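You operate a simulated robot arm through the tools that you are given. There is no shell and no other tool.

You run a simulated robot arm. Do the job below in one go: nothing can be reset, and whatever is moved stays where it is left.

Task
Close up the ribbed door and try the baler with one stroke.
Fine: door shut, latch down, wheel tight, then power on and start; wait until it stops and leave the power on.

It is judged by the outcome, as a careful person would: the job done as asked, and still so three seconds after it is handed in. It fails if anything else is knocked over, pushed out of place, dropped, spilled or broken.

Robot
A 6-joint arm with a two-finger parallel gripper, fixed in place. Base frame: the origin is at the foot of the arm, x ahead of it, y to its left, z up. Lengths are in m, angles in degrees, forces in N, time in s.
With the tool pointing down near the work surface it reaches from about 0.3 to 0.8 m from the base axis. Its first joint turns from -166.0 to 166.0 degrees. Payload 3.91 kg.
The TCP is the grasp point between the finger pads, 0.03 m short of the fingertips. In the tool frame z runs along the fingers and y along their closing line. The gripper opens to 0.11 m. The fingers are 0.02 m wide and 0.01 m thick; the gripper's body (0.048 by 0.112 m) begins 0.055 m behind the TCP.
Orientation is that of the tool frame in the base frame, as a unit quaternion [w, x, y, z]. With the fingers straight down and closing along the base's y, the tool's x points along the base's -x, its y along +y and its z along -z.

Tools
- The arm moves only by the tool jog_arm. Its argument "steps" is a list of rows, each a list of 3 entries, a list of its own where there are three numbers: the turn, a rotation vector about the base's x, y, z in rad, then the shift along the base's x, y, z in cm, then the closure, from 0 (fully open) to 1 (shut). In form: [[[ax, ay, az], [x, y, z], fingers], ...]. A call has 1 to 20 rows; each row is the pose to reach, as a shift and turn from the pose commanded when the call began. A row lasts 0.2 s, in which the tool goes at most 0.05 m and 8.6 degrees; a call with a longer step from one row to the next is refused whole, and so is a gripper value outside its range. Where a pose cannot be reached the arm comes as near as it can. A force on the tool above 60 N (or 10 N above the force at the start of the call, whichever is more), or a blocked arm, ends the call early, and 0.2 s more pass. The fingers move at their own pace (about 0.045 m/s each) and stop on an object; they squeeze with about 37 N. The grip force told is the motor's: it shows also when the fingers shut on nothing. Time passes only in rows, and 0.2 s behind the last, so rows that repeat a pose let the fingers close. The reply holds the time, the measured pose of the TCP, the force on the tool along the base axes, the opening and the grip force, in the units named above and with some noise, with the torque about the TCP (base axes, N m) and any sound that the robot's microphone picked up.
- Cameras (640 x 400 px; columns grow to the right, rows downward): "scene" is fixed at [0.0474, -0.506, 1.3694]; the picture's right is [0.70, -0.71, 0.00], its down [-0.24, -0.23, -0.94] and it looks along [0.67, 0.66, -0.33] (base axes); focal length 243 px, centre (320, 200). "wrist" rides on the gripper at [0.077, 0.007, -0.114] in the tool frame; the picture's right is [-0.09, 1.00, 0.00], its down [-0.80, -0.07, -0.59] and it looks along [-0.59, -0.05, 0.80] (tool axes); focal length 270 px, centre (320, 200). There is no depth. A picture from a camera that has moved, and an enlarged one, comes with that camera's place and axes in the base frame and with its lens. The place of the scene camera against the robot may be out by one fixed shift of up to 0.018 m in any direction.
- capture(camera): a new picture of that camera. It takes no simulated time.
- move_column(by): slides the trunk up (or, below 0, down) by that many m; the arm rides with it, the base frame stays. It gives what a move gives, with no picture.
- zoom(camera, box): a new picture of the part [left, top, right, bottom] of that camera's present view, enlarged. It takes no simulated time.
- finish_job(): hands the job in; it is judged then, once.

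Places have to be worked out from the pictures, the camera data and where the tool is seen. Open the gripper and draw the arm clear of the work before you hand the job in, unless the task says otherwise.

The tools are called as name(argument=value, ...) on one line, values as JSON. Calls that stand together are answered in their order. jog_arm: Moves the arm, as the interface text tells. Its arguments: {"type":"object","properties":{"steps":{"type":"array"}},"required":["steps"]} The other tools are called the same way: move_column (by) slides the trunk up or down; capture (camera) takes a picture; zoom (camera, box) takes an enlarged picture of a part of a camera's view; finish_job () hands the job in.

At the start:

```text
t: 0.0
tcp_pos: [0.4886, 0.1392, 1.3726]
orientation: [0.0, 0.0, 1.0, -0.001]
wrist_force: [0.3, 0.4, 0.0]
torque: [-0.06, -0.02, 0.03]
grip_width: 0.1101
finger_force: 0.1
trunk travel left (down, up): [-0.525, 0.085]
```

scene: 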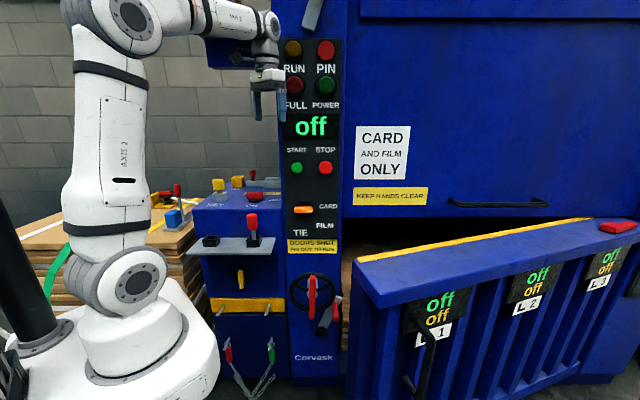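
wrist: 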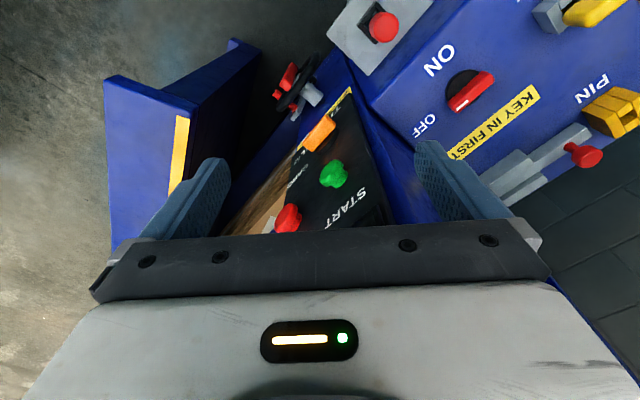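

The scene shows a baler with a half-open ribbed door, a control panel and a side box with a key and a pin. I'll zoom in on the details before moving.

zoom(camera="scene", box=[180, 160, 360, 280])

zoom(camera="scene", box=[270, 20, 450, 260])

zoom(camera="scene", box=[200, 240, 380, 400])

zoom(camera="scene", box=[340, 200, 640, 400])

zoom(camera="wrist", box=[320, 0, 640, 200])

zoom(camera="wrist", box=[100, 30, 420, 240])

```text
3.33 times, centred on (270, 220) of scene
camera zoom: at [0.0474, -0.506, 1.3694], right [0.7, -0.71, 0.0], down [-0.24, -0.23, -0.94], along [0.67, 0.66, -0.33], focal length 810 px, centre (487, 133)
```

zoom: 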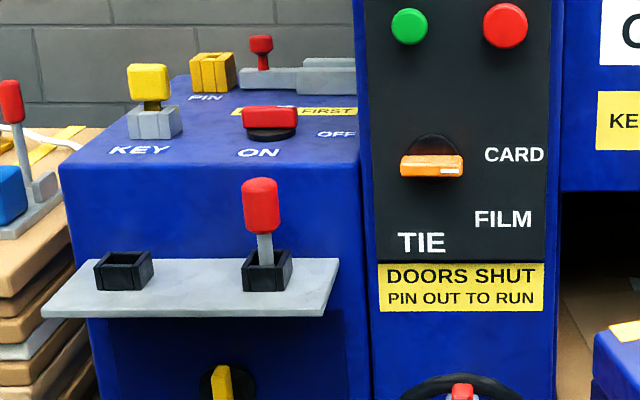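

```text
1.67 times, centred on (360, 140) of scene
camera zoom: at [0.0474, -0.506, 1.3694], right [0.7, -0.71, 0.0], down [-0.24, -0.23, -0.94], along [0.67, 0.66, -0.33], focal length 405 px, centre (253, 300)
```

zoom: 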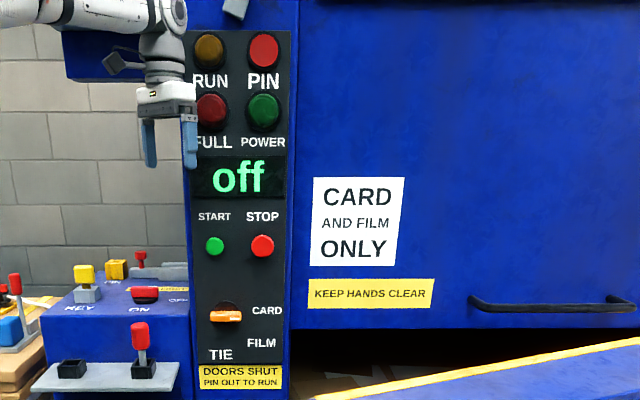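

```text
2.50 times, centred on (290, 320) of scene
camera zoom: at [0.0474, -0.506, 1.3694], right [0.7, -0.71, 0.0], down [-0.24, -0.23, -0.94], along [0.67, 0.66, -0.33], focal length 608 px, centre (395, -100)
```

zoom: 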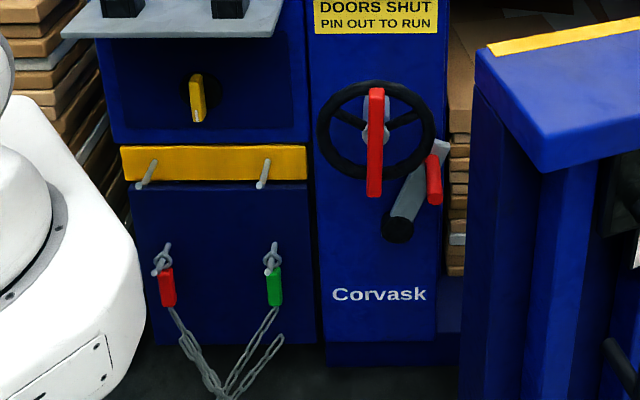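

```text
2.00 times, centred on (490, 300) of scene
camera zoom: at [0.0474, -0.506, 1.3694], right [0.7, -0.71, 0.0], down [-0.24, -0.23, -0.94], along [0.67, 0.66, -0.33], focal length 486 px, centre (-20, 0)
```

zoom: 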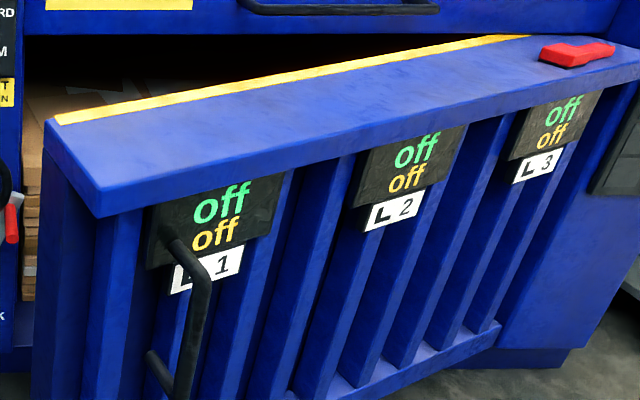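

```text
2.00 times, centred on (480, 100) of wrist
camera zoom: at [0.4106, 0.1472, 1.487], right [0.09, 1.0, 0.0], down [0.8, -0.07, 0.59], along [0.59, -0.05, -0.8], focal length 541 px, centre (0, 400)
```

zoom: 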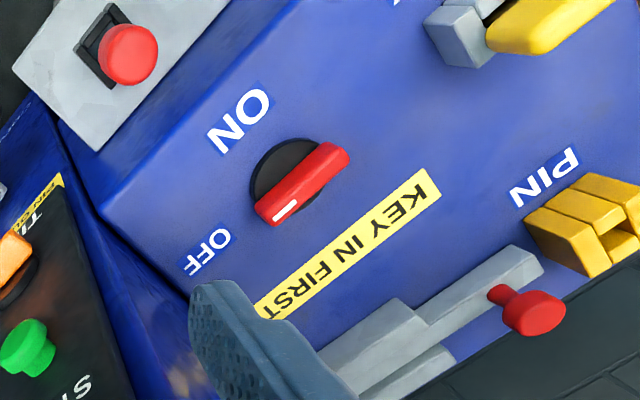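

```text
1.90 times, centred on (260, 135) of wrist
camera zoom: at [0.4106, 0.1472, 1.487], right [0.09, 1.0, 0.0], down [0.8, -0.07, 0.59], along [0.59, -0.05, -0.8], focal length 515 px, centre (434, 324)
```

zoom: 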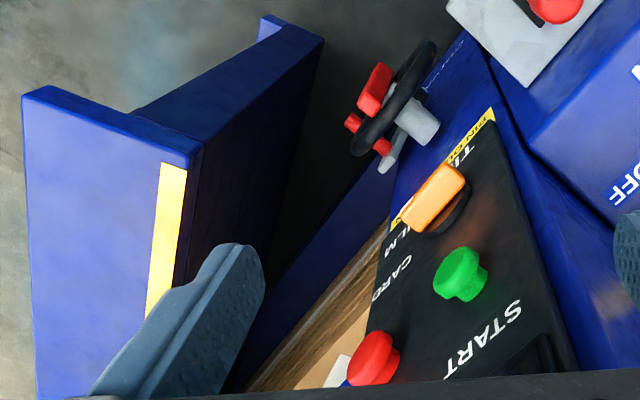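

The panel faces roughly (-0.71,-0.70), with START near (0.587,0.148,1.19), the wheel near (0.577,0.07,0.71) and the side box top near z≈1.03. I'll back the tool off and yaw it 45° so that the wrist camera looks square at the machine.

jog_arm(steps=[[[0, 0, 0.13], [-2.2, 0, 0.5], 0], [[0, 0, 0.26], [-4.5, 0, 1], 0], [[0, 0, 0.39], [-6.7, 0, 1.5], 0], [[0, 0, 0.52], [-9, 0, 2], 0], [[0, 0, 0.65], [-11.2, 0, 2.5], 0], [[0, 0, 0.785], [-13.5, 0, 3], 0], [[0, 0, 0.785], [-13.5, 0, 3], 0]])

capture(camera="wrist")

capture(camera="scene")

```text
t: 1.6
tcp_pos: [0.353, 0.1398, 1.4029]
orientation: [0.001, -0.384, 0.924, 0.0]
wrist_force: [-0.3, 0.1, 0.2]
torque: [-0.01, -0.02, 0.01]
grip_width: 0.1099
finger_force: 0.1
trunk travel left (down, up): [-0.525, 0.085]
```

```text
taken
camera wrist: at [0.2932, 0.0911, 1.5175], right [-0.64, 0.77, 0.0], down [0.62, 0.52, 0.59], along [0.45, 0.38, -0.8], focal length 270 px, centre (320, 200)
```

wrist: 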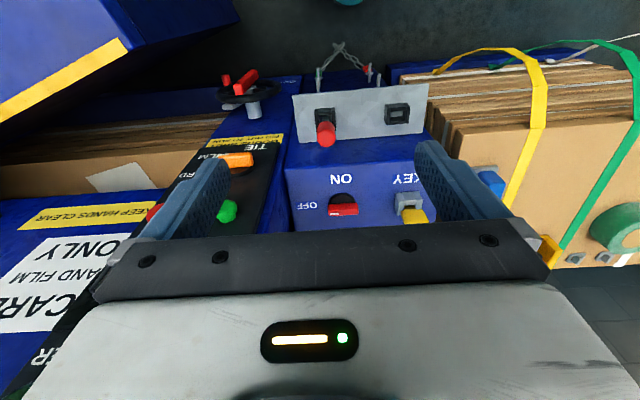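

```text
taken
```

scene: 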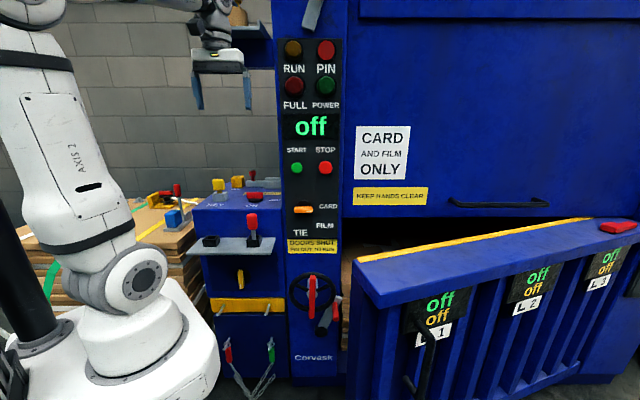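

The box-top controls (ON/OFF knob, KEY) are visible upside-down. I'll turn the tool half a turn about vertical, so that pitching it forward later gives an upright view of the panel.

jog_arm(steps=[[[0, 0, -0.149], [0, 0, 0], 0], [[0, 0, -0.298], [0, 0, 0], 0], [[0, 0, -0.447], [0, 0, 0], 0], [[0, 0, -0.596], [0, 0, 0], 0], [[0, 0, -0.745], [0, 0, 0], 0], [[0, 0, -0.894], [0, 0, 0], 0], [[0, 0, -1.043], [0, 0, 0], 0], [[0, 0, -1.192], [0, 0, 0], 0], [[0, 0, -1.341], [0, 0, 0], 0], [[0, 0, -1.49], [0, 0, 0], 0], [[0, 0, -1.639], [0, 0, 0], 0], [[0, 0, -1.788], [0, 0, 0], 0], [[0, 0, -1.937], [0, 0, 0], 0], [[0, 0, -2.086], [0, 0, 0], 0], [[0, 0, -2.235], [0, 0, 0], 0], [[0, 0, -2.384], [0, 0, 0], 0], [[0, 0, -2.533], [0, 0, 0], 0], [[0, 0, -2.682], [0, 0, 0], 0], [[0, 0, -2.831], [0, 0, 0], 0], [[0, 0, -2.98], [0, 0, 0], 0]])

capture(camera="wrist")

```text
t: 5.8
tcp_pos: [0.3543, 0.1384, 1.4022]
orientation: [0.001, 0.891, 0.455, 0.0]
wrist_force: [-0.6, 1.1, -0.6]
torque: [0.0, 0.0, -0.03]
grip_width: 0.1102
finger_force: 0.1
trunk travel left (down, up): [-0.525, 0.085]
```

```text
taken
camera wrist: at [0.4033, 0.1984, 1.5175], right [0.76, -0.66, 0.0], down [-0.53, -0.61, 0.59], along [-0.39, -0.45, -0.8], focal length 270 px, centre (320, 200)
```

wrist: 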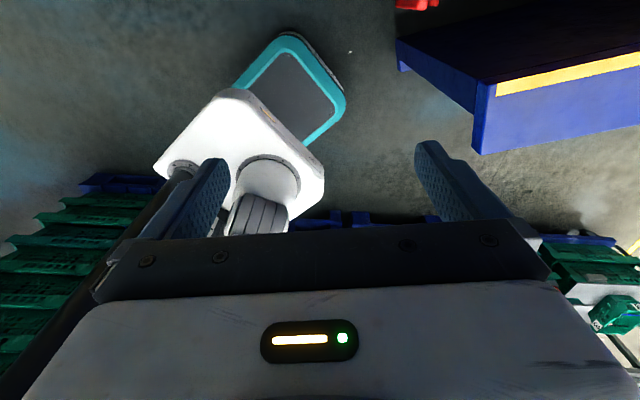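

Rotation worked; x-axis azimuth is now 54°, so I'll finish the last 9° of yaw, then pitch the tool up.

jog_arm(steps=[[[0, 0, -0.08], [0, 0, 0], 0], [[0, 0, -0.16], [0, 0, 0], 0]])

jog_arm(steps=[[[0.1, -0.1, 0], [0, 0, 0], 0], [[0.2, -0.2, 0], [0, 0, 0], 0], [[0.3, -0.3, 0], [0, 0, 0], 0], [[0.4, -0.4, 0], [0, 0, 0], 0], [[0.5, -0.5, 0], [0, 0, 0], 0], [[0.6, -0.6, 0], [0, 0, 0], 0]])

capture(camera="wrist")

capture(camera="scene")

```text
t: 6.4
tcp_pos: [0.3529, 0.1396, 1.4022]
orientation: [-0.001, 0.924, 0.383, 0.0]
wrist_force: [0.4, -0.5, 0.6]
torque: [-0.02, -0.01, -0.02]
grip_width: 0.1101
finger_force: 0.2
trunk travel left (down, up): [-0.525, 0.085]
```

```text
t: 7.8
tcp_pos: [0.351, 0.1382, 1.4022]
orientation: [-0.158, 0.841, 0.35, 0.382]
wrist_force: [0.3, -1.0, -0.6]
torque: [0.04, -0.05, 0.01]
grip_width: 0.1099
finger_force: 0.0
trunk travel left (down, up): [-0.525, 0.085]
```

```text
taken
camera wrist: at [0.3318, 0.1095, 1.5367], right [0.66, -0.74, -0.06], down [-0.74, -0.64, -0.21], along [0.12, 0.19, -0.98], focal length 270 px, centre (320, 200)
```

wrist: 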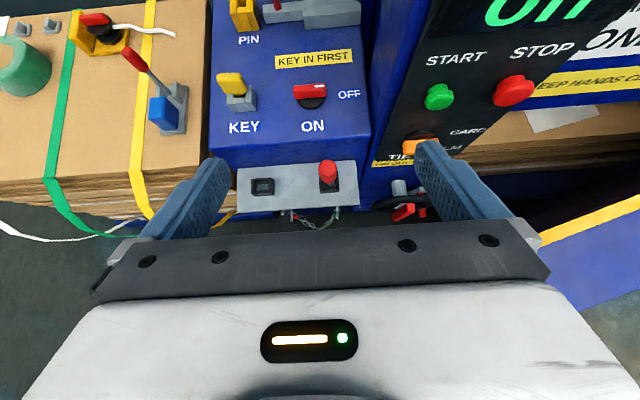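

```text
taken
```

scene: 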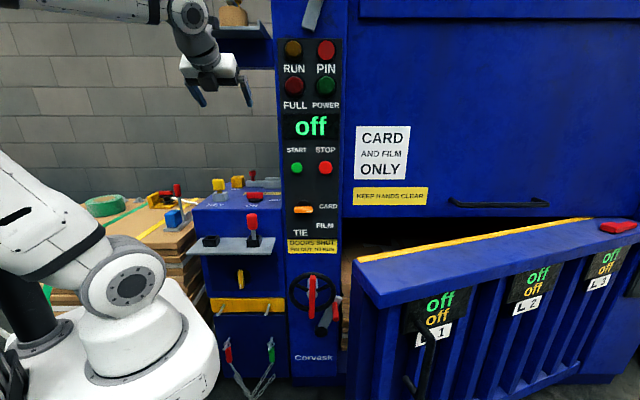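

The view is now upright and from above. I'll zoom in on the box-top controls.

zoom(camera="wrist", box=[200, 0, 380, 115])

zoom(camera="wrist", box=[230, 100, 450, 240])

```text
3.48 times, centred on (290, 58) of wrist
camera zoom: at [0.3318, 0.1095, 1.5367], right [0.66, -0.74, -0.06], down [-0.74, -0.64, -0.21], along [0.12, 0.19, -0.98], focal length 940 px, centre (424, 696)
```

zoom: 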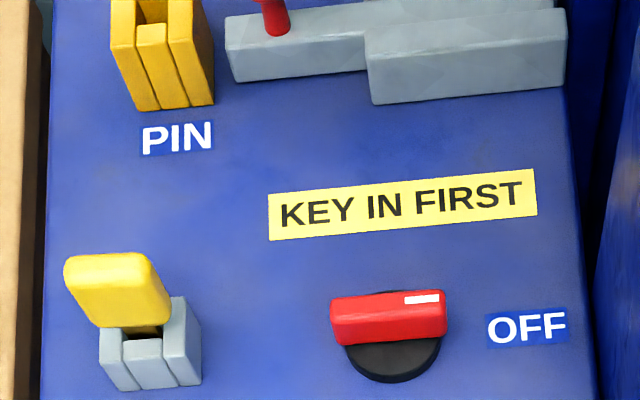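

```text
2.86 times, centred on (340, 170) of wrist
camera zoom: at [0.3318, 0.1095, 1.5367], right [0.66, -0.74, -0.06], down [-0.74, -0.64, -0.21], along [0.12, 0.19, -0.98], focal length 772 px, centre (263, 286)
```

zoom: 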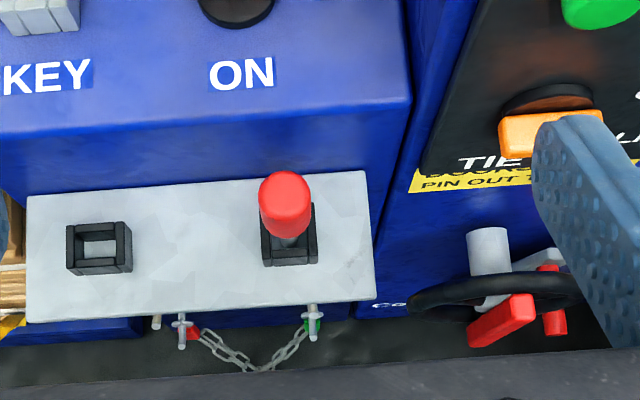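

The power knob's white mark points to OFF, the yellow key looks seated in the KEY lock, and the grey bolt by PIN looks withdrawn. I'll move in above the box to check the key and the pin closely.

jog_arm(steps=[[[0, 0, 0], [2.2, 3.4, -1], 0], [[0, 0, 0], [4.4, 6.8, -2], 0], [[0, 0, 0], [6.6, 10.2, -3], 0], [[0, 0, 0], [8.8, 13.6, -4], 0], [[0, 0, 0], [11, 17.2, -5], 0], [[0, 0, 0], [11, 17.2, -5], 0]])

capture(camera="wrist")

zoom(camera="wrist", box=[160, 0, 480, 200])

zoom(camera="scene", box=[270, 30, 350, 80])

zoom(camera="scene", box=[200, 165, 290, 220])

```text
t: 9.2
tcp_pos: [0.461, 0.3095, 1.3502]
orientation: [-0.158, 0.841, 0.35, 0.382]
wrist_force: [-0.3, 0.3, 0.7]
torque: [0.01, 0.03, 0.01]
grip_width: 0.1103
finger_force: 0.1
trunk travel left (down, up): [-0.525, 0.085]
```

```text
taken
camera wrist: at [0.4398, 0.2797, 1.4856], right [0.66, -0.74, -0.06], down [-0.74, -0.64, -0.21], along [0.11, 0.19, -0.98], focal length 270 px, centre (320, 200)
```

wrist: 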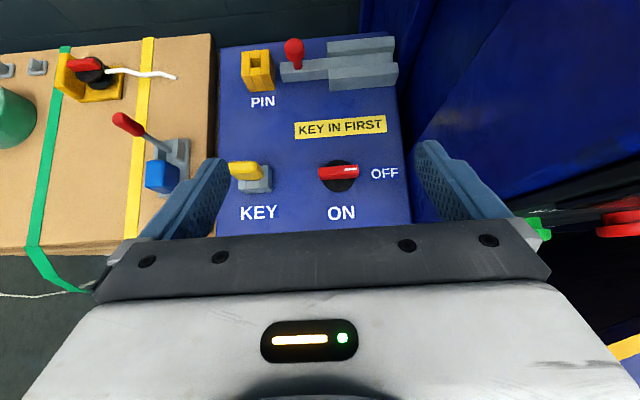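

```text
2.00 times, centred on (320, 100) of wrist
camera zoom: at [0.4398, 0.2797, 1.4856], right [0.66, -0.74, -0.06], down [-0.74, -0.64, -0.21], along [0.11, 0.19, -0.98], focal length 541 px, centre (320, 400)
```

zoom: 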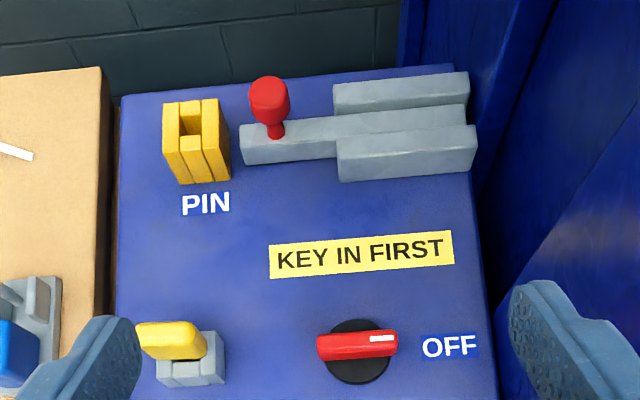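

```text
8.00 times, centred on (310, 55) of scene
camera zoom: at [0.0474, -0.506, 1.3694], right [0.7, -0.71, 0.0], down [-0.24, -0.23, -0.94], along [0.67, 0.66, -0.33], focal length 1944 px, centre (400, 1360)
```

zoom: 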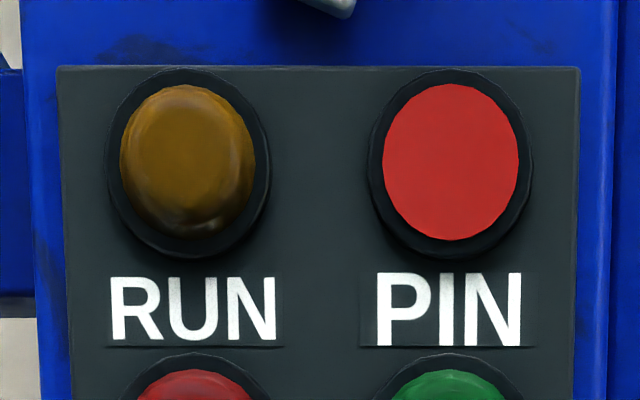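

```text
7.11 times, centred on (245, 192) of scene
camera zoom: at [0.0474, -0.506, 1.3694], right [0.7, -0.71, 0.0], down [-0.24, -0.23, -0.94], along [0.67, 0.66, -0.33], focal length 1728 px, centre (853, 253)
```

zoom: 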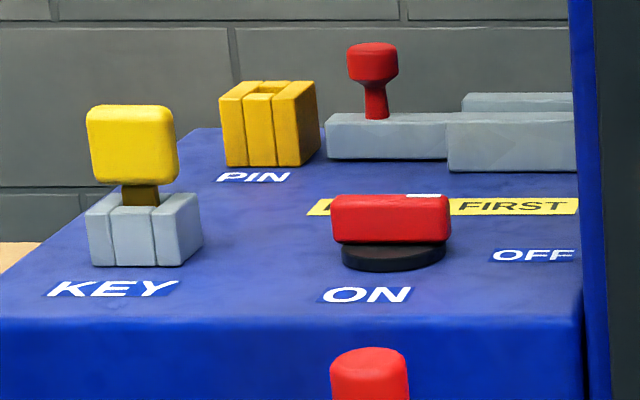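

The PIN lamp glows flat red, so a pin is in somewhere, and I also see a grey fitting at the very top of the panel. I'll back away and pitch up to view the upper panel.

jog_arm(steps=[[[0, 0, 0], [-2.5, -4, 1], 0], [[0, 0, 0], [-5, -8, 2], 0], [[0.1, -0.1, 0], [-6, -12, 3], 0], [[0.2, -0.2, 0], [-7, -16, 4], 0], [[0.3, -0.3, 0], [-8, -20, 5], 0], [[0.4, -0.4, 0], [-9, -24, 6], 0], [[0.5, -0.5, 0], [-10, -28, 7], 0], [[0.6, -0.6, 0], [-10.8, -31.2, 8], 0], [[0.7, -0.7, 0], [-10.8, -31.2, 9], 0], [[0.8, -0.8, 0], [-10.8, -31.2, 10], 0], [[0.9, -0.9, 0], [-10.8, -31.2, 10], 0], [[1.0, -1.0, 0], [-10.8, -31.2, 10], 0]])

capture(camera="wrist")

capture(camera="scene")

```text
t: 10.9
tcp_pos: [0.3356, 0.0914, 1.4345]
orientation: [-0.35, 0.591, 0.349, 0.637]
wrist_force: [0.6, -0.5, -0.4]
torque: [0.0, 0.0, 0.01]
grip_width: 0.1099
finger_force: 0.0
trunk travel left (down, up): [-0.525, 0.085]
stopped in row 8: the arm was blocked; the commanded pose is now the measured one
```

```text
taken
camera wrist: at [0.279, -0.0134, 1.5057], right [0.86, -0.51, -0.06], down [-0.32, -0.45, -0.84], along [0.4, 0.74, -0.54], focal length 270 px, centre (320, 200)
```

wrist: 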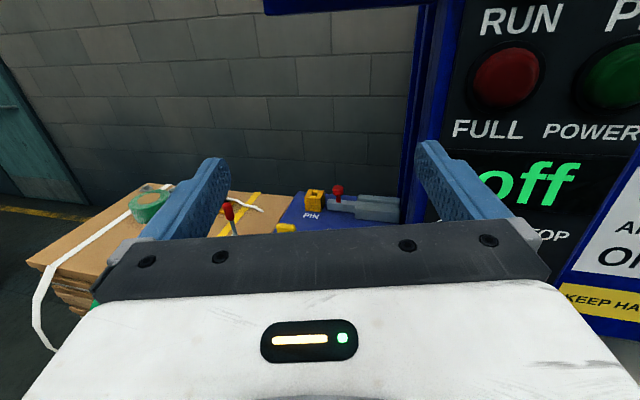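

```text
taken
```

scene: 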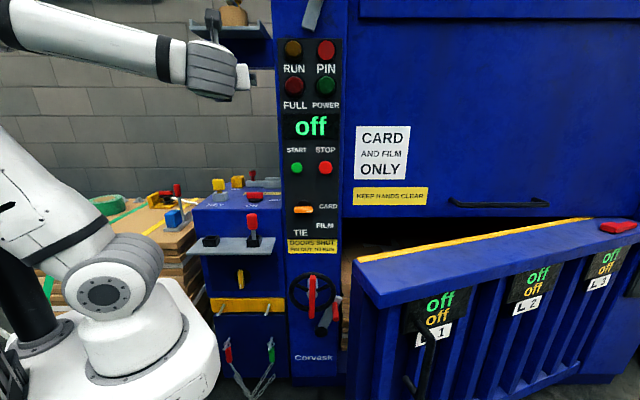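

The arm jammed against its own reach limit near the base, with nothing touched. I'll move the tool outward and level it to point straight at the panel.

jog_arm(steps=[[[0, 0, 0], [3, -1.8, 0.5], 0], [[-0.007, 0.015, -0.062], [6, -3.6, 1], 0], [[-0.013, 0.03, -0.124], [9, -5.4, 1.5], 0], [[-0.02, 0.045, -0.186], [12, -7.2, 1.5], 0], [[-0.026, 0.06, -0.249], [15.4, -9.1, 1.5], 0], [[-0.026, 0.06, -0.249], [15.4, -9.1, 1.5], 0]])

jog_arm(steps=[[[0.1, -0.1, 0], [0, 0, 1], 0], [[0.2, -0.2, 0], [0, 0, 2], 0], [[0.3, -0.3, 0], [0, 0, 3], 0], [[0.4, -0.4, 0], [0, 0, 4], 0], [[0.5, -0.5, 0], [0, 0, 5], 0]])

capture(camera="wrist")

```text
t: 12.3
tcp_pos: [0.4872, 0.0004, 1.4499]
orientation: [-0.27, 0.653, 0.27, 0.654]
wrist_force: [-0.7, 0.8, 0.8]
torque: [0.01, 0.0, 0.03]
grip_width: 0.1098
finger_force: 0.1
trunk travel left (down, up): [-0.525, 0.085]
```

```text
t: 13.6
tcp_pos: [0.4908, -0.0023, 1.4986]
orientation: [-0.347, 0.386, 0.159, 0.84]
wrist_force: [0.5, -0.4, 0.6]
torque: [-0.01, 0.01, -0.01]
grip_width: 0.1097
finger_force: 0.0
trunk travel left (down, up): [-0.525, 0.085]
```

```text
taken
camera wrist: at [0.397, -0.1015, 1.4828], right [0.74, -0.67, -0.07], down [0.0, 0.1, -0.99], along [0.67, 0.74, 0.08], focal length 270 px, centre (320, 200)
```

wrist: 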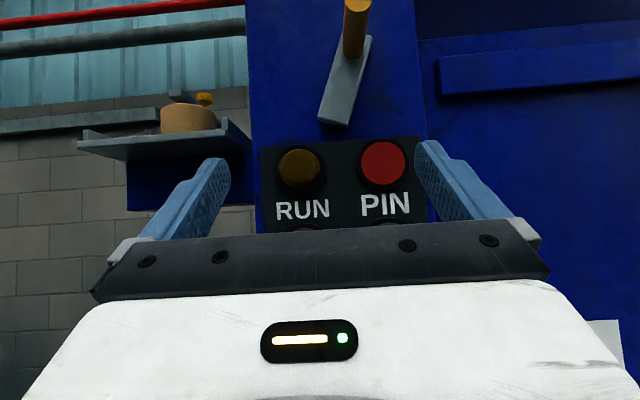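

There is a grey lever with an ochre grip above the lamps. I'll pitch up further to see all of it.

jog_arm(steps=[[[0.1, -0.1, 0], [0, 0, 0], 0], [[0.2, -0.2, 0], [0, 0, 0], 0], [[0.3, -0.3, 0], [0, 0, 0], 0], [[0.3, -0.3, 0], [0, 0, 0], 0]])

capture(camera="wrist")

zoom(camera="wrist", box=[200, 0, 520, 200])

```text
t: 14.6
tcp_pos: [0.4906, -0.0013, 1.5]
orientation: [-0.372, 0.2, 0.082, 0.903]
wrist_force: [0.2, -0.4, 0.3]
torque: [-0.02, -0.01, 0.02]
grip_width: 0.1103
finger_force: 0.0
trunk travel left (down, up): [-0.525, 0.085]
```

```text
taken
camera wrist: at [0.4104, -0.0884, 1.4289], right [0.76, -0.65, -0.04], down [0.29, 0.39, -0.88], along [0.59, 0.65, 0.48], focal length 270 px, centre (320, 200)
```

wrist: 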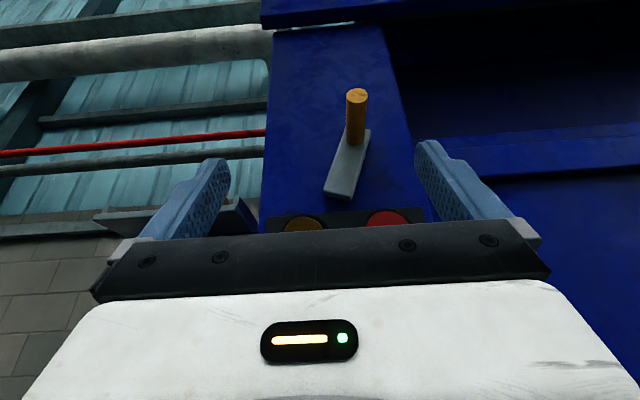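

```text
2.00 times, centred on (360, 100) of wrist
camera zoom: at [0.4104, -0.0884, 1.4289], right [0.76, -0.65, -0.04], down [0.29, 0.39, -0.88], along [0.59, 0.65, 0.48], focal length 541 px, centre (240, 400)
```

zoom: 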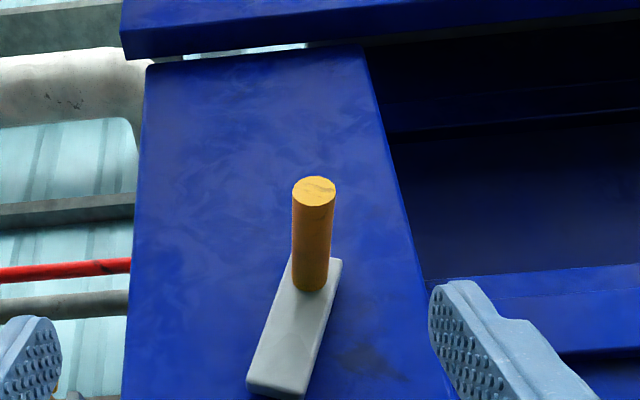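

I see only an unlabelled crank up there. I'll return to a level view in front of the shelf and box to work out what the PIN lamp refers to.

jog_arm(steps=[[[-0.1, 0.1, 0], [0, 0, -1], 0], [[-0.2, 0.2, 0], [0, 0, -2], 0], [[-0.3, 0.3, 0], [0, 0, -3], 0], [[-0.4, 0.4, 0], [0, 0, -4], 0], [[-0.5, 0.5, 0], [0, 0, -5], 0], [[-0.6, 0.6, 0], [0, 0, -6], 0], [[-0.7, 0.7, 0], [0, 0, -7], 0], [[-0.8, 0.8, 0], [0, 0, -8], 0], [[-0.9, 0.9, 0], [-1, 2, -8], 0], [[-1.0, 1.0, 0], [-3, 4, -9], 0], [[-1.1, 1.1, 0], [-6, 7, -10], 0], [[-1.1, 1.1, 0], [-9, 10, -11], 0], [[-1.1, 1.1, 0], [-11, 12, -13], 0], [[-1.1, 1.1, 0], [-11, 13, -15], 0]])

capture(camera="wrist")

zoom(camera="wrist", box=[180, 0, 500, 200])

```text
t: 17.6
tcp_pos: [0.3762, 0.1311, 1.3529]
orientation: [-0.206, 0.776, 0.321, 0.502]
wrist_force: [0.0, -0.1, -0.4]
torque: [0.01, 0.0, 0.03]
grip_width: 0.1099
finger_force: 0.0
trunk travel left (down, up): [-0.525, 0.085]
```

```text
taken
camera wrist: at [0.3291, 0.0763, 1.4702], right [0.68, -0.73, -0.08], down [-0.67, -0.57, -0.49], along [0.31, 0.38, -0.87], focal length 270 px, centre (320, 200)
```

wrist: 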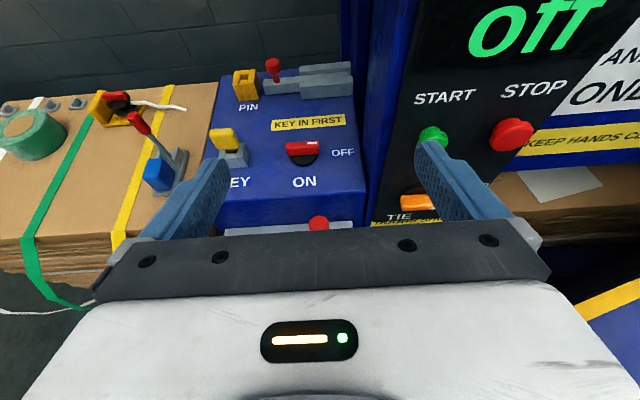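

```text
2.00 times, centred on (340, 100) of wrist
camera zoom: at [0.3291, 0.0763, 1.4702], right [0.68, -0.73, -0.08], down [-0.67, -0.57, -0.49], along [0.31, 0.38, -0.87], focal length 541 px, centre (280, 400)
```

zoom: 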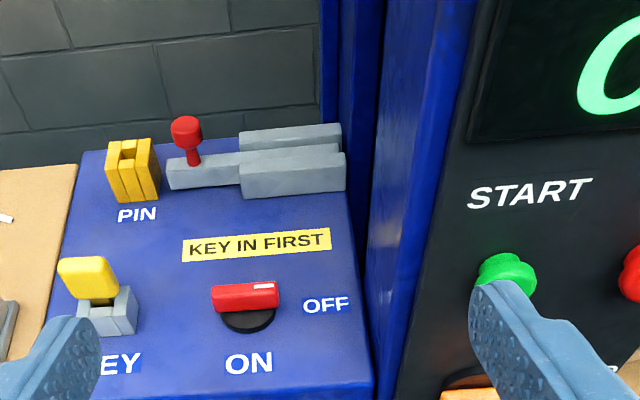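

The layout is clear now, so next I need a good look at the wheel, latch and door. I'll level the tool in front of the panel, then lower the trunk.

jog_arm(steps=[[[0.0, 0.0, 0], [3, -4, 0], 0], [[0.1, -0.1, 0], [6, -8, 0], 0], [[0.2, -0.2, 0], [8, -13, 0], 0], [[0.29, -0.29, 0], [10.5, -18.5, 0], 0], [[0.29, -0.29, 0], [10.5, -18.5, 0], 0]])

move_column(by=-0.35)

capture(camera="wrist")

capture(camera="scene")

```text
refused: row 3 steps farther than a row can; nothing moved
```

```text
t: 19.7
tcp_pos: [0.4098, 0.1311, 1.0728]
orientation: [-0.229, 0.81, 0.306, 0.445]
wrist_force: [0.6, -0.2, 0.2]
torque: [0.01, 0.04, -0.01]
grip_width: 0.11
finger_force: 0.0
trunk travel left (down, up): [-0.297, 0.313]
stopped: the arm was blocked; the commanded pose is now the measured one
```

```text
taken
camera wrist: at [0.3791, 0.0759, 1.1961], right [0.66, -0.73, -0.17], down [-0.73, -0.57, -0.39], along [0.19, 0.38, -0.91], focal length 270 px, centre (320, 200)
```

wrist: 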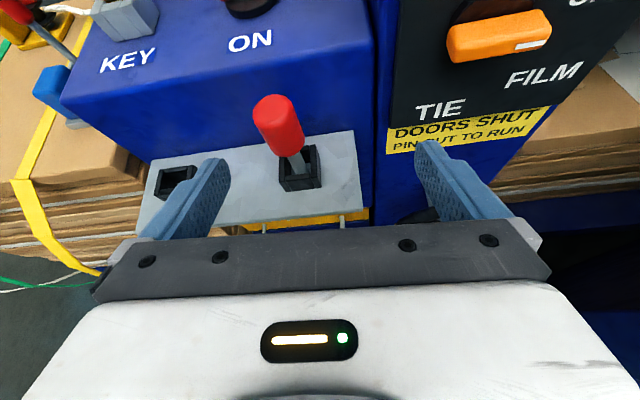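

```text
taken
```

scene: 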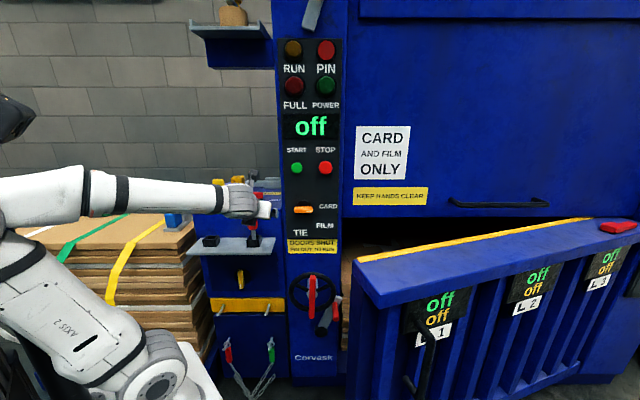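

My level-off row was refused and the column then stopped early, about 0.23 m down. Forces at the tool are nil and the red pin still stands straight in its socket. I'll draw the tool back from the shelf and up a little before trying anything else.

jog_arm(steps=[[[0, 0, 0], [0, 0, 2], 0], [[0, 0, 0], [0, -2, 4], 0], [[0, 0, 0], [1, -5, 6], 0], [[0, 0, 0], [3, -9, 8], 0], [[0, 0, 0], [5, -13, 9], 0], [[0, 0, 0], [7, -17, 9], 0]])

capture(camera="scene")

capture(camera="wrist")

```text
t: 21.1
tcp_pos: [0.4821, -0.0375, 1.1682]
orientation: [-0.228, 0.809, 0.305, 0.447]
wrist_force: [-1.0, 1.0, 0.4]
torque: [0.0, -0.02, 0.0]
grip_width: 0.11
finger_force: 0.1
trunk travel left (down, up): [-0.297, 0.313]
```

```text
taken
```

scene: 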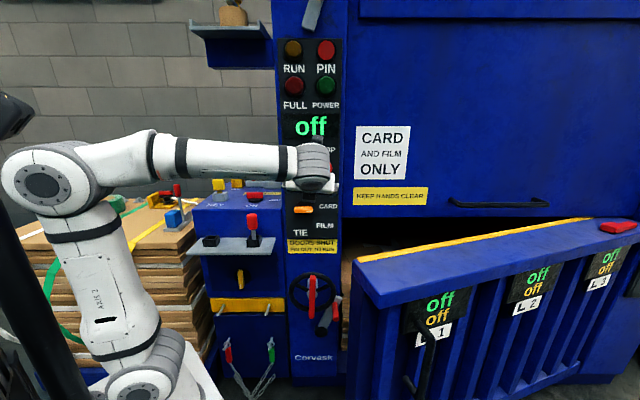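

```text
taken
camera wrist: at [0.4513, -0.0928, 1.2909], right [0.66, -0.73, -0.17], down [-0.73, -0.57, -0.39], along [0.19, 0.38, -0.9], focal length 270 px, centre (320, 200)
```

wrist: 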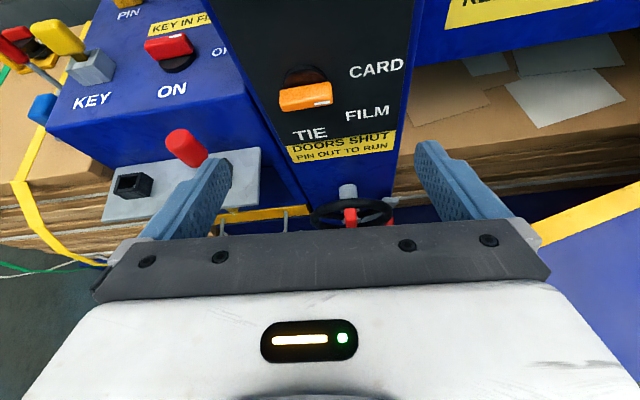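

The arm is free again. Now I'll level the tool to point straight at the panel, keeping clear of it.

jog_arm(steps=[[[0.075, -0.109, -0.004], [0, -1, 0], 0], [[0.15, -0.218, -0.008], [0, -2, 0], 0], [[0.225, -0.327, -0.012], [-1, -3, 0], 0], [[0.3, -0.436, -0.017], [-1.5, -3.3, 0], 0], [[0.3, -0.436, -0.017], [-1.5, -3.3, 0], 0]])

capture(camera="wrist")

```text
t: 22.3
tcp_pos: [0.4668, -0.0714, 1.1674]
orientation: [-0.271, 0.653, 0.271, 0.653]
wrist_force: [0.6, -1.0, 0.1]
torque: [0.02, 0.02, -0.02]
grip_width: 0.1098
finger_force: 0.1
trunk travel left (down, up): [-0.297, 0.313]
```

```text
taken
camera wrist: at [0.3889, -0.156, 1.246], right [0.71, -0.7, -0.09], down [-0.47, -0.37, -0.8], along [0.53, 0.61, -0.59], focal length 270 px, centre (320, 200)
```

wrist: 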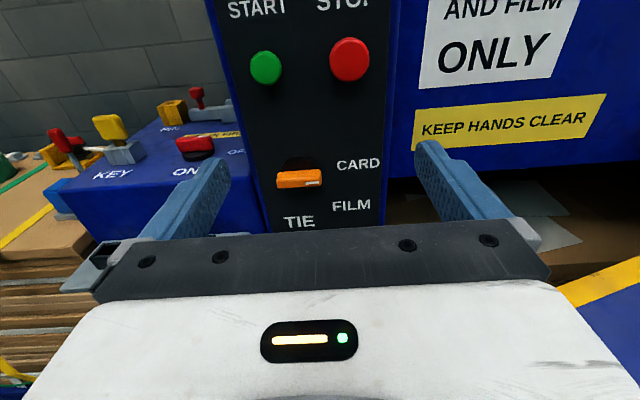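

The selector sits on CARD, which fits the cardboard loaded. Now I'll lower the trunk to bring the wheel and latch into view.

move_column(by=-0.22)

capture(camera="wrist")

capture(camera="scene")

```text
t: 24.6
tcp_pos: [0.4652, -0.0699, 0.9477]
orientation: [-0.269, 0.654, 0.271, 0.653]
wrist_force: [0.9, -0.8, 0.6]
torque: [-0.02, 0.02, 0.02]
grip_width: 0.1102
finger_force: 0.1
trunk travel left (down, up): [-0.077, 0.533]
```

```text
taken
camera wrist: at [0.3891, -0.1558, 1.0262], right [0.71, -0.7, -0.09], down [-0.47, -0.37, -0.8], along [0.53, 0.61, -0.59], focal length 270 px, centre (320, 200)
```

wrist: 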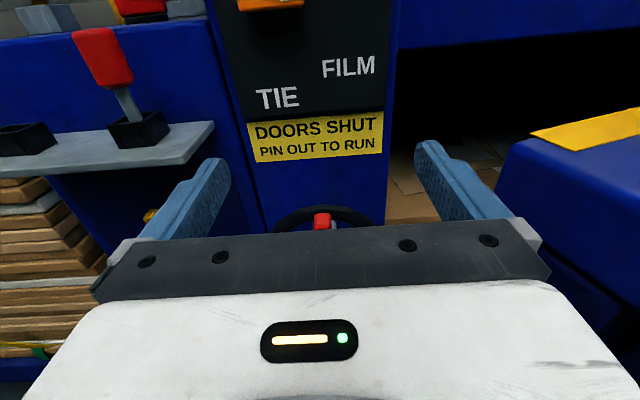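

```text
taken
```

scene: 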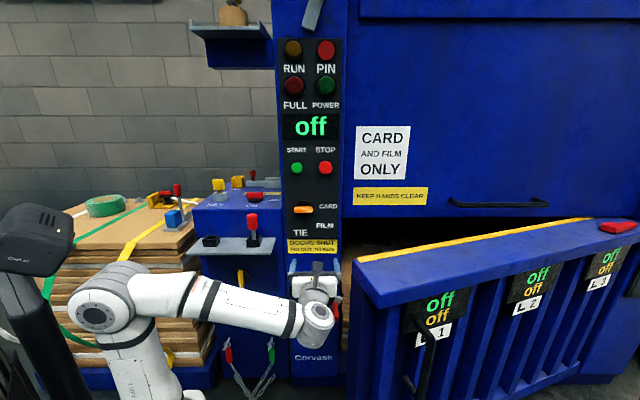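

I need to be lower to see the wheel. I'll jog down 16 cm while staying left of the door.

jog_arm(steps=[[[0, 0, 0], [-1, 0, -4], 0], [[0, 0, 0], [-1.5, 0, -8], 0], [[0, 0, 0], [-2, 0, -12], 0], [[0, 0, 0], [-2, 0, -16], 0], [[0, 0, 0], [-2, 0, -16], 0]])

capture(camera="wrist")

zoom(camera="wrist", box=[200, 60, 520, 260])

```text
t: 25.8
tcp_pos: [0.4455, -0.0729, 0.7884]
orientation: [-0.27, 0.653, 0.271, 0.653]
wrist_force: [-0.3, -0.5, 0.1]
torque: [-0.01, 0.0, 0.0]
grip_width: 0.11
finger_force: 0.1
trunk travel left (down, up): [-0.077, 0.533]
```

```text
taken
camera wrist: at [0.3686, -0.1576, 0.8654], right [0.71, -0.7, -0.09], down [-0.47, -0.37, -0.8], along [0.53, 0.61, -0.59], focal length 270 px, centre (320, 200)
```

wrist: 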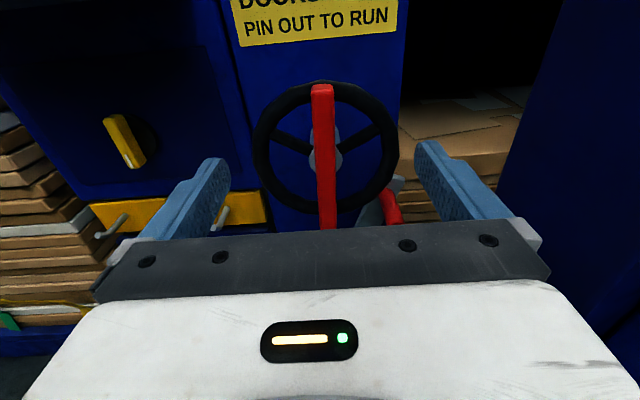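

```text
2.00 times, centred on (360, 160) of wrist
camera zoom: at [0.3686, -0.1576, 0.8654], right [0.71, -0.7, -0.09], down [-0.47, -0.37, -0.8], along [0.53, 0.61, -0.59], focal length 541 px, centre (240, 280)
```

zoom: 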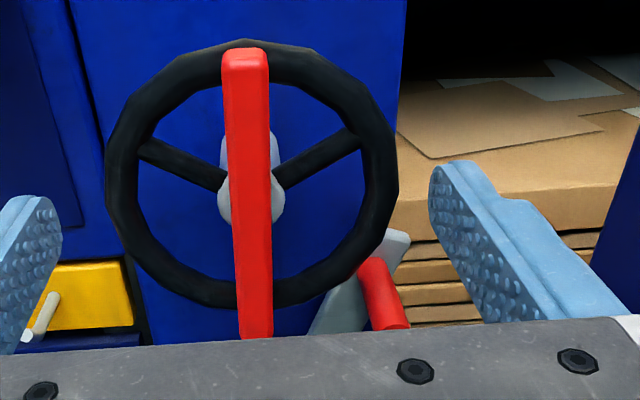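

The wheel has a red crossbar I can grip and turn. I'll go lower for the latch.

jog_arm(steps=[[[0, 0, 0], [0, 0, -4], 0], [[0, 0, 0], [0, 0, -8], 0], [[0, 0, 0], [0, 0, -12], 0], [[0, 0, 0], [0, 0, -16], 0], [[0, 0, 0], [0, 0, -16], 0]])

capture(camera="wrist")

zoom(camera="wrist", box=[200, 60, 520, 260])

capture(camera="scene")

```text
t: 27.0
tcp_pos: [0.4451, -0.0679, 0.6276]
orientation: [-0.271, 0.653, 0.272, 0.653]
wrist_force: [0.0, 0.9, 0.4]
torque: [-0.01, -0.01, -0.02]
grip_width: 0.1101
finger_force: 0.0
trunk travel left (down, up): [-0.077, 0.533]
```

```text
taken
camera wrist: at [0.3694, -0.153, 0.7037], right [0.71, -0.7, -0.09], down [-0.47, -0.37, -0.8], along [0.53, 0.61, -0.59], focal length 270 px, centre (320, 200)
```

wrist: 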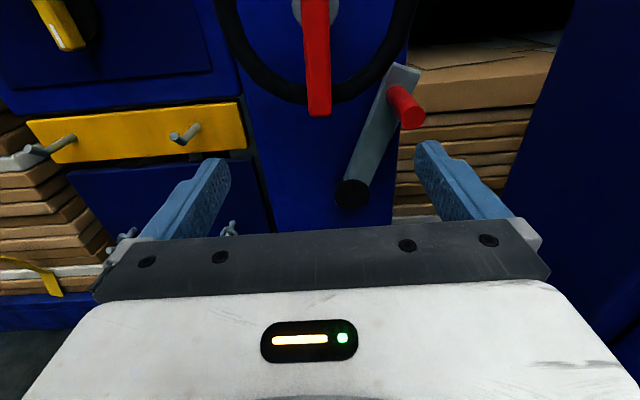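

```text
2.00 times, centred on (360, 160) of wrist
camera zoom: at [0.3694, -0.153, 0.7037], right [0.71, -0.7, -0.09], down [-0.47, -0.37, -0.8], along [0.53, 0.61, -0.59], focal length 541 px, centre (240, 280)
```

zoom: 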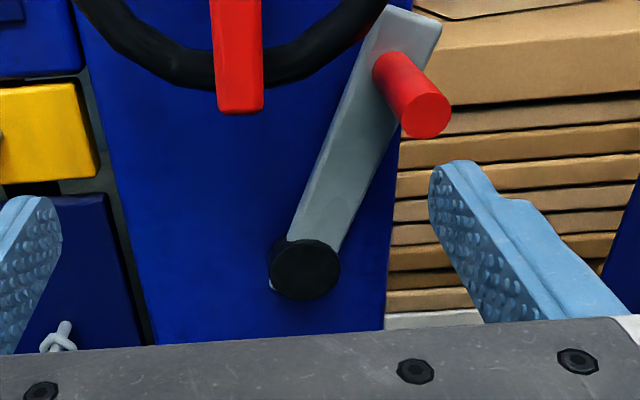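

```text
taken
```

scene: 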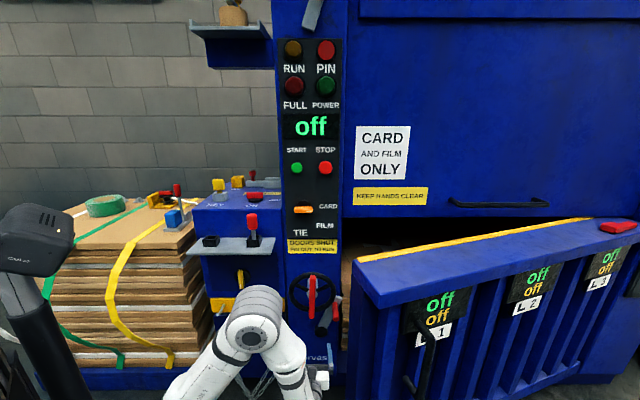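

The latch is a grey arm on a black pivot at about (r 0.40, z 0.46), with a red peg at about (r 0.465, z 0.588), currently raised. The wheel hub is at about (r 0.367, z 0.70). Now I'll back up and rise to look at the door's outer face.

jog_arm(steps=[[[0, 0, 0], [-1, 0, 4.5], 0], [[0, 0, 0], [-2, 0, 9], 0], [[0, 0, 0], [-2, 0, 13.5], 0], [[0, 0, 0], [-2, 0, 18], 0], [[0, 0, 0], [-2, 0, 22.5], 0], [[0, 0, 0], [-2, 0, 27], 0], [[0, 0, 0], [-2, 0, 31.5], 0], [[0, 0, 0], [-2, 0, 36], 0], [[0, 0, 0], [-2, 0, 40], 0], [[0, 0, 0], [-2, -4, 43], 0], [[0, 0, 0], [-2, -8, 45], 0], [[0, 0, 0], [-2, -12.5, 45], 0], [[0, 0, 0], [-2, -17, 45], 0], [[0, 0, 0], [-2, -21.5, 45], 0], [[0, 0, 0], [-2, -26, 45], 0], [[0, 0, 0], [-2, -30.5, 45], 0], [[0, 0, 0], [-2, -35, 45], 0], [[0, 0, 0], [-2, -39, 45], 0]])

capture(camera="wrist")

capture(camera="scene")

```text
t: 30.8
tcp_pos: [0.4235, -0.4607, 1.0748]
orientation: [-0.271, 0.654, 0.271, 0.653]
wrist_force: [-0.3, 0.6, 0.6]
torque: [-0.08, 0.05, -0.08]
grip_width: 0.1099
finger_force: 0.1
trunk travel left (down, up): [-0.077, 0.533]
```

```text
taken
camera wrist: at [0.3474, -0.5453, 1.1533], right [0.71, -0.7, -0.09], down [-0.47, -0.37, -0.8], along [0.53, 0.61, -0.59], focal length 270 px, centre (320, 200)
```

wrist: 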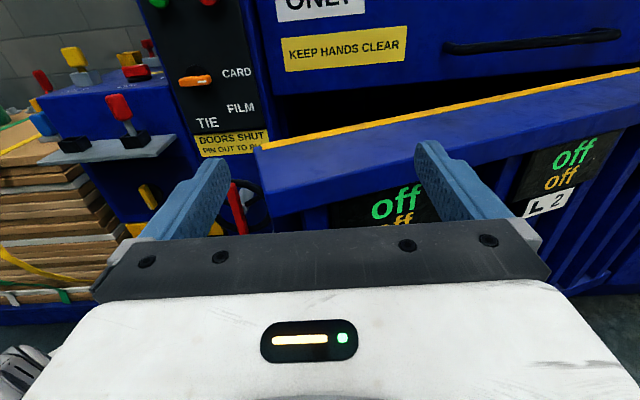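

```text
taken
```

scene: 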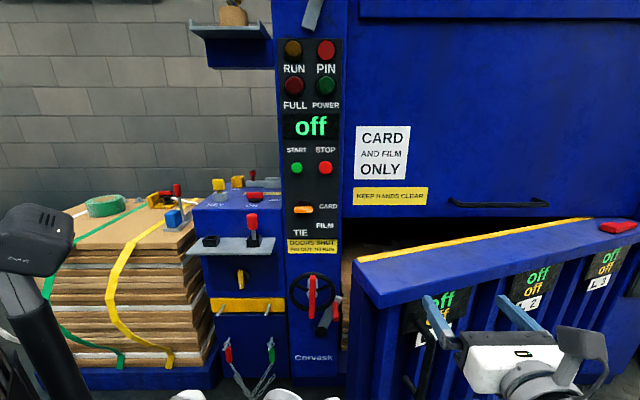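

The arm reaches in front of the door. I'll zoom in on the door end to place its edges.

zoom(camera="wrist", box=[220, 100, 460, 250])

zoom(camera="scene", box=[340, 220, 640, 400])

```text
2.67 times, centred on (340, 175) of wrist
camera zoom: at [0.3474, -0.5453, 1.1533], right [0.71, -0.7, -0.09], down [-0.47, -0.37, -0.8], along [0.53, 0.61, -0.59], focal length 721 px, centre (267, 267)
```

zoom: 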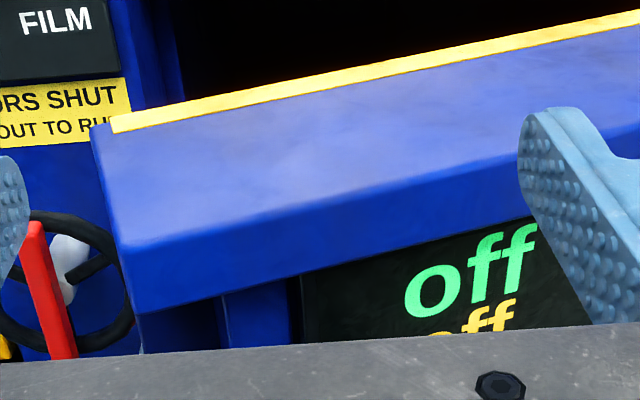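

```text
2.13 times, centred on (490, 310) of scene
camera zoom: at [0.0474, -0.506, 1.3694], right [0.7, -0.71, 0.0], down [-0.24, -0.23, -0.94], along [0.67, 0.66, -0.33], focal length 518 px, centre (-43, -35)
```

zoom: 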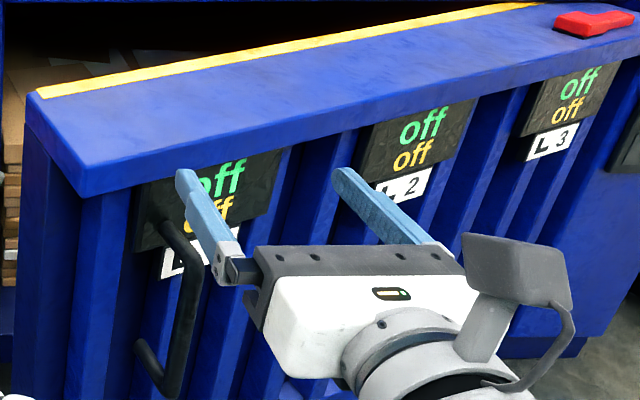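

The door stands about 18° open, with its outer free corner at about (r 0.543, m 0.157, z 0.947). I'll lower and shut the fingers to find a solid pushing spot on the rib near the free end.

jog_arm(steps=[[[0, 0, 0], [-1, -1, -4.5], 0.5], [[0, 0, 0], [-2, -2, -9], 1], [[0, 0, 0], [-3, -3, -13], 1], [[0, 0, 0], [-3, -3, -17], 1], [[0, 0, 0], [-3, -3, -17], 1]])

capture(camera="wrist")

capture(camera="scene")

```text
t: 32.0
tcp_pos: [0.4141, -0.4811, 0.9072]
orientation: [-0.264, 0.656, 0.265, 0.655]
wrist_force: [0.1, -0.9, 0.5]
torque: [0.0, 0.03, 0.0]
grip_width: 0.0041
finger_force: 0.0
out of reach, approached as far as the arm can: row 2, 3, 4, 5
trunk travel left (down, up): [-0.077, 0.533]
```

```text
taken
camera wrist: at [0.3363, -0.5646, 0.9844], right [0.69, -0.72, -0.09], down [-0.48, -0.36, -0.8], along [0.54, 0.59, -0.6], focal length 270 px, centre (320, 200)
```

wrist: 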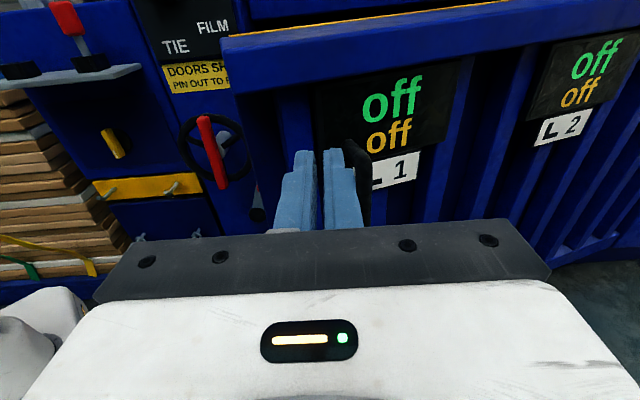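

```text
taken
```

scene: 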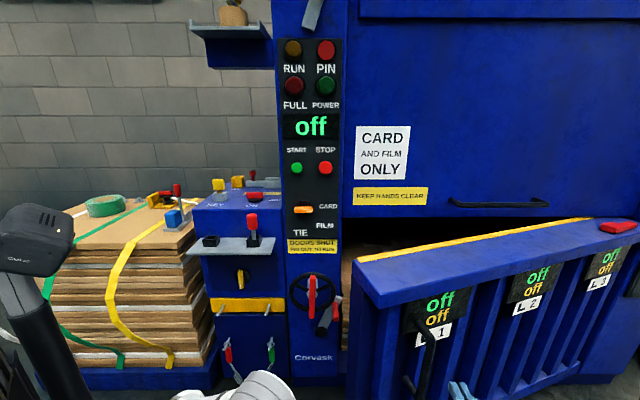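

The trunk is low and this pose is at the arm's limit, but the end post of the door, left of the handle, is a clear place to push. I'll move to in front of it.

jog_arm(steps=[[[0, 0, 0], [1.2, 3, -1], 1], [[0, 0, 0], [2.4, 6, -2], 1], [[0, 0, 0], [3.6, 9, -3], 1], [[0, 0, 0], [4.7, 11.9, -4.5], 1], [[0, 0, 0], [4.7, 11.9, -4.5], 1]])

capture(camera="wrist")

zoom(camera="scene", box=[340, 220, 640, 400])

```text
t: 33.2
tcp_pos: [0.4642, -0.3595, 0.8556]
orientation: [-0.269, 0.653, 0.272, 0.653]
wrist_force: [-0.4, 1.2, 0.2]
torque: [-0.02, -0.02, -0.01]
grip_width: 0.0001
finger_force: 36.8
trunk travel left (down, up): [-0.077, 0.533]
```

```text
taken
camera wrist: at [0.3874, -0.4459, 0.9335], right [0.71, -0.7, -0.09], down [-0.47, -0.37, -0.8], along [0.53, 0.61, -0.59], focal length 270 px, centre (320, 200)
```

wrist: 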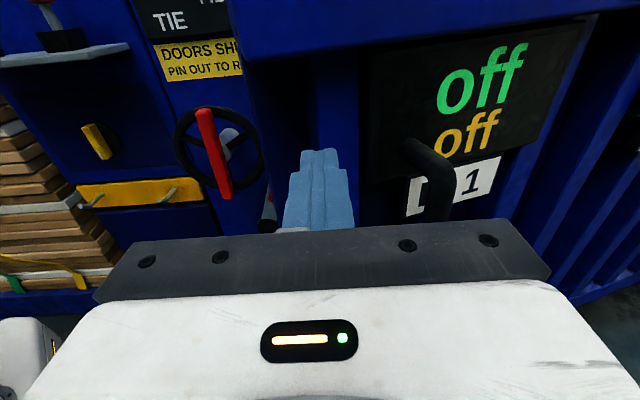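

```text
2.13 times, centred on (490, 310) of scene
camera zoom: at [0.0474, -0.506, 1.3694], right [0.7, -0.71, 0.0], down [-0.24, -0.23, -0.94], along [0.67, 0.66, -0.33], focal length 518 px, centre (-43, -35)
```

zoom: 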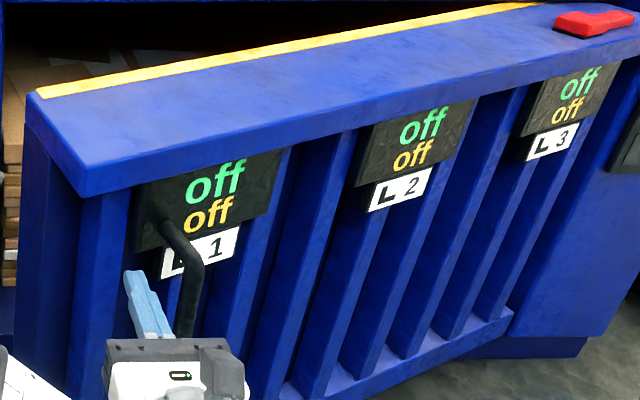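

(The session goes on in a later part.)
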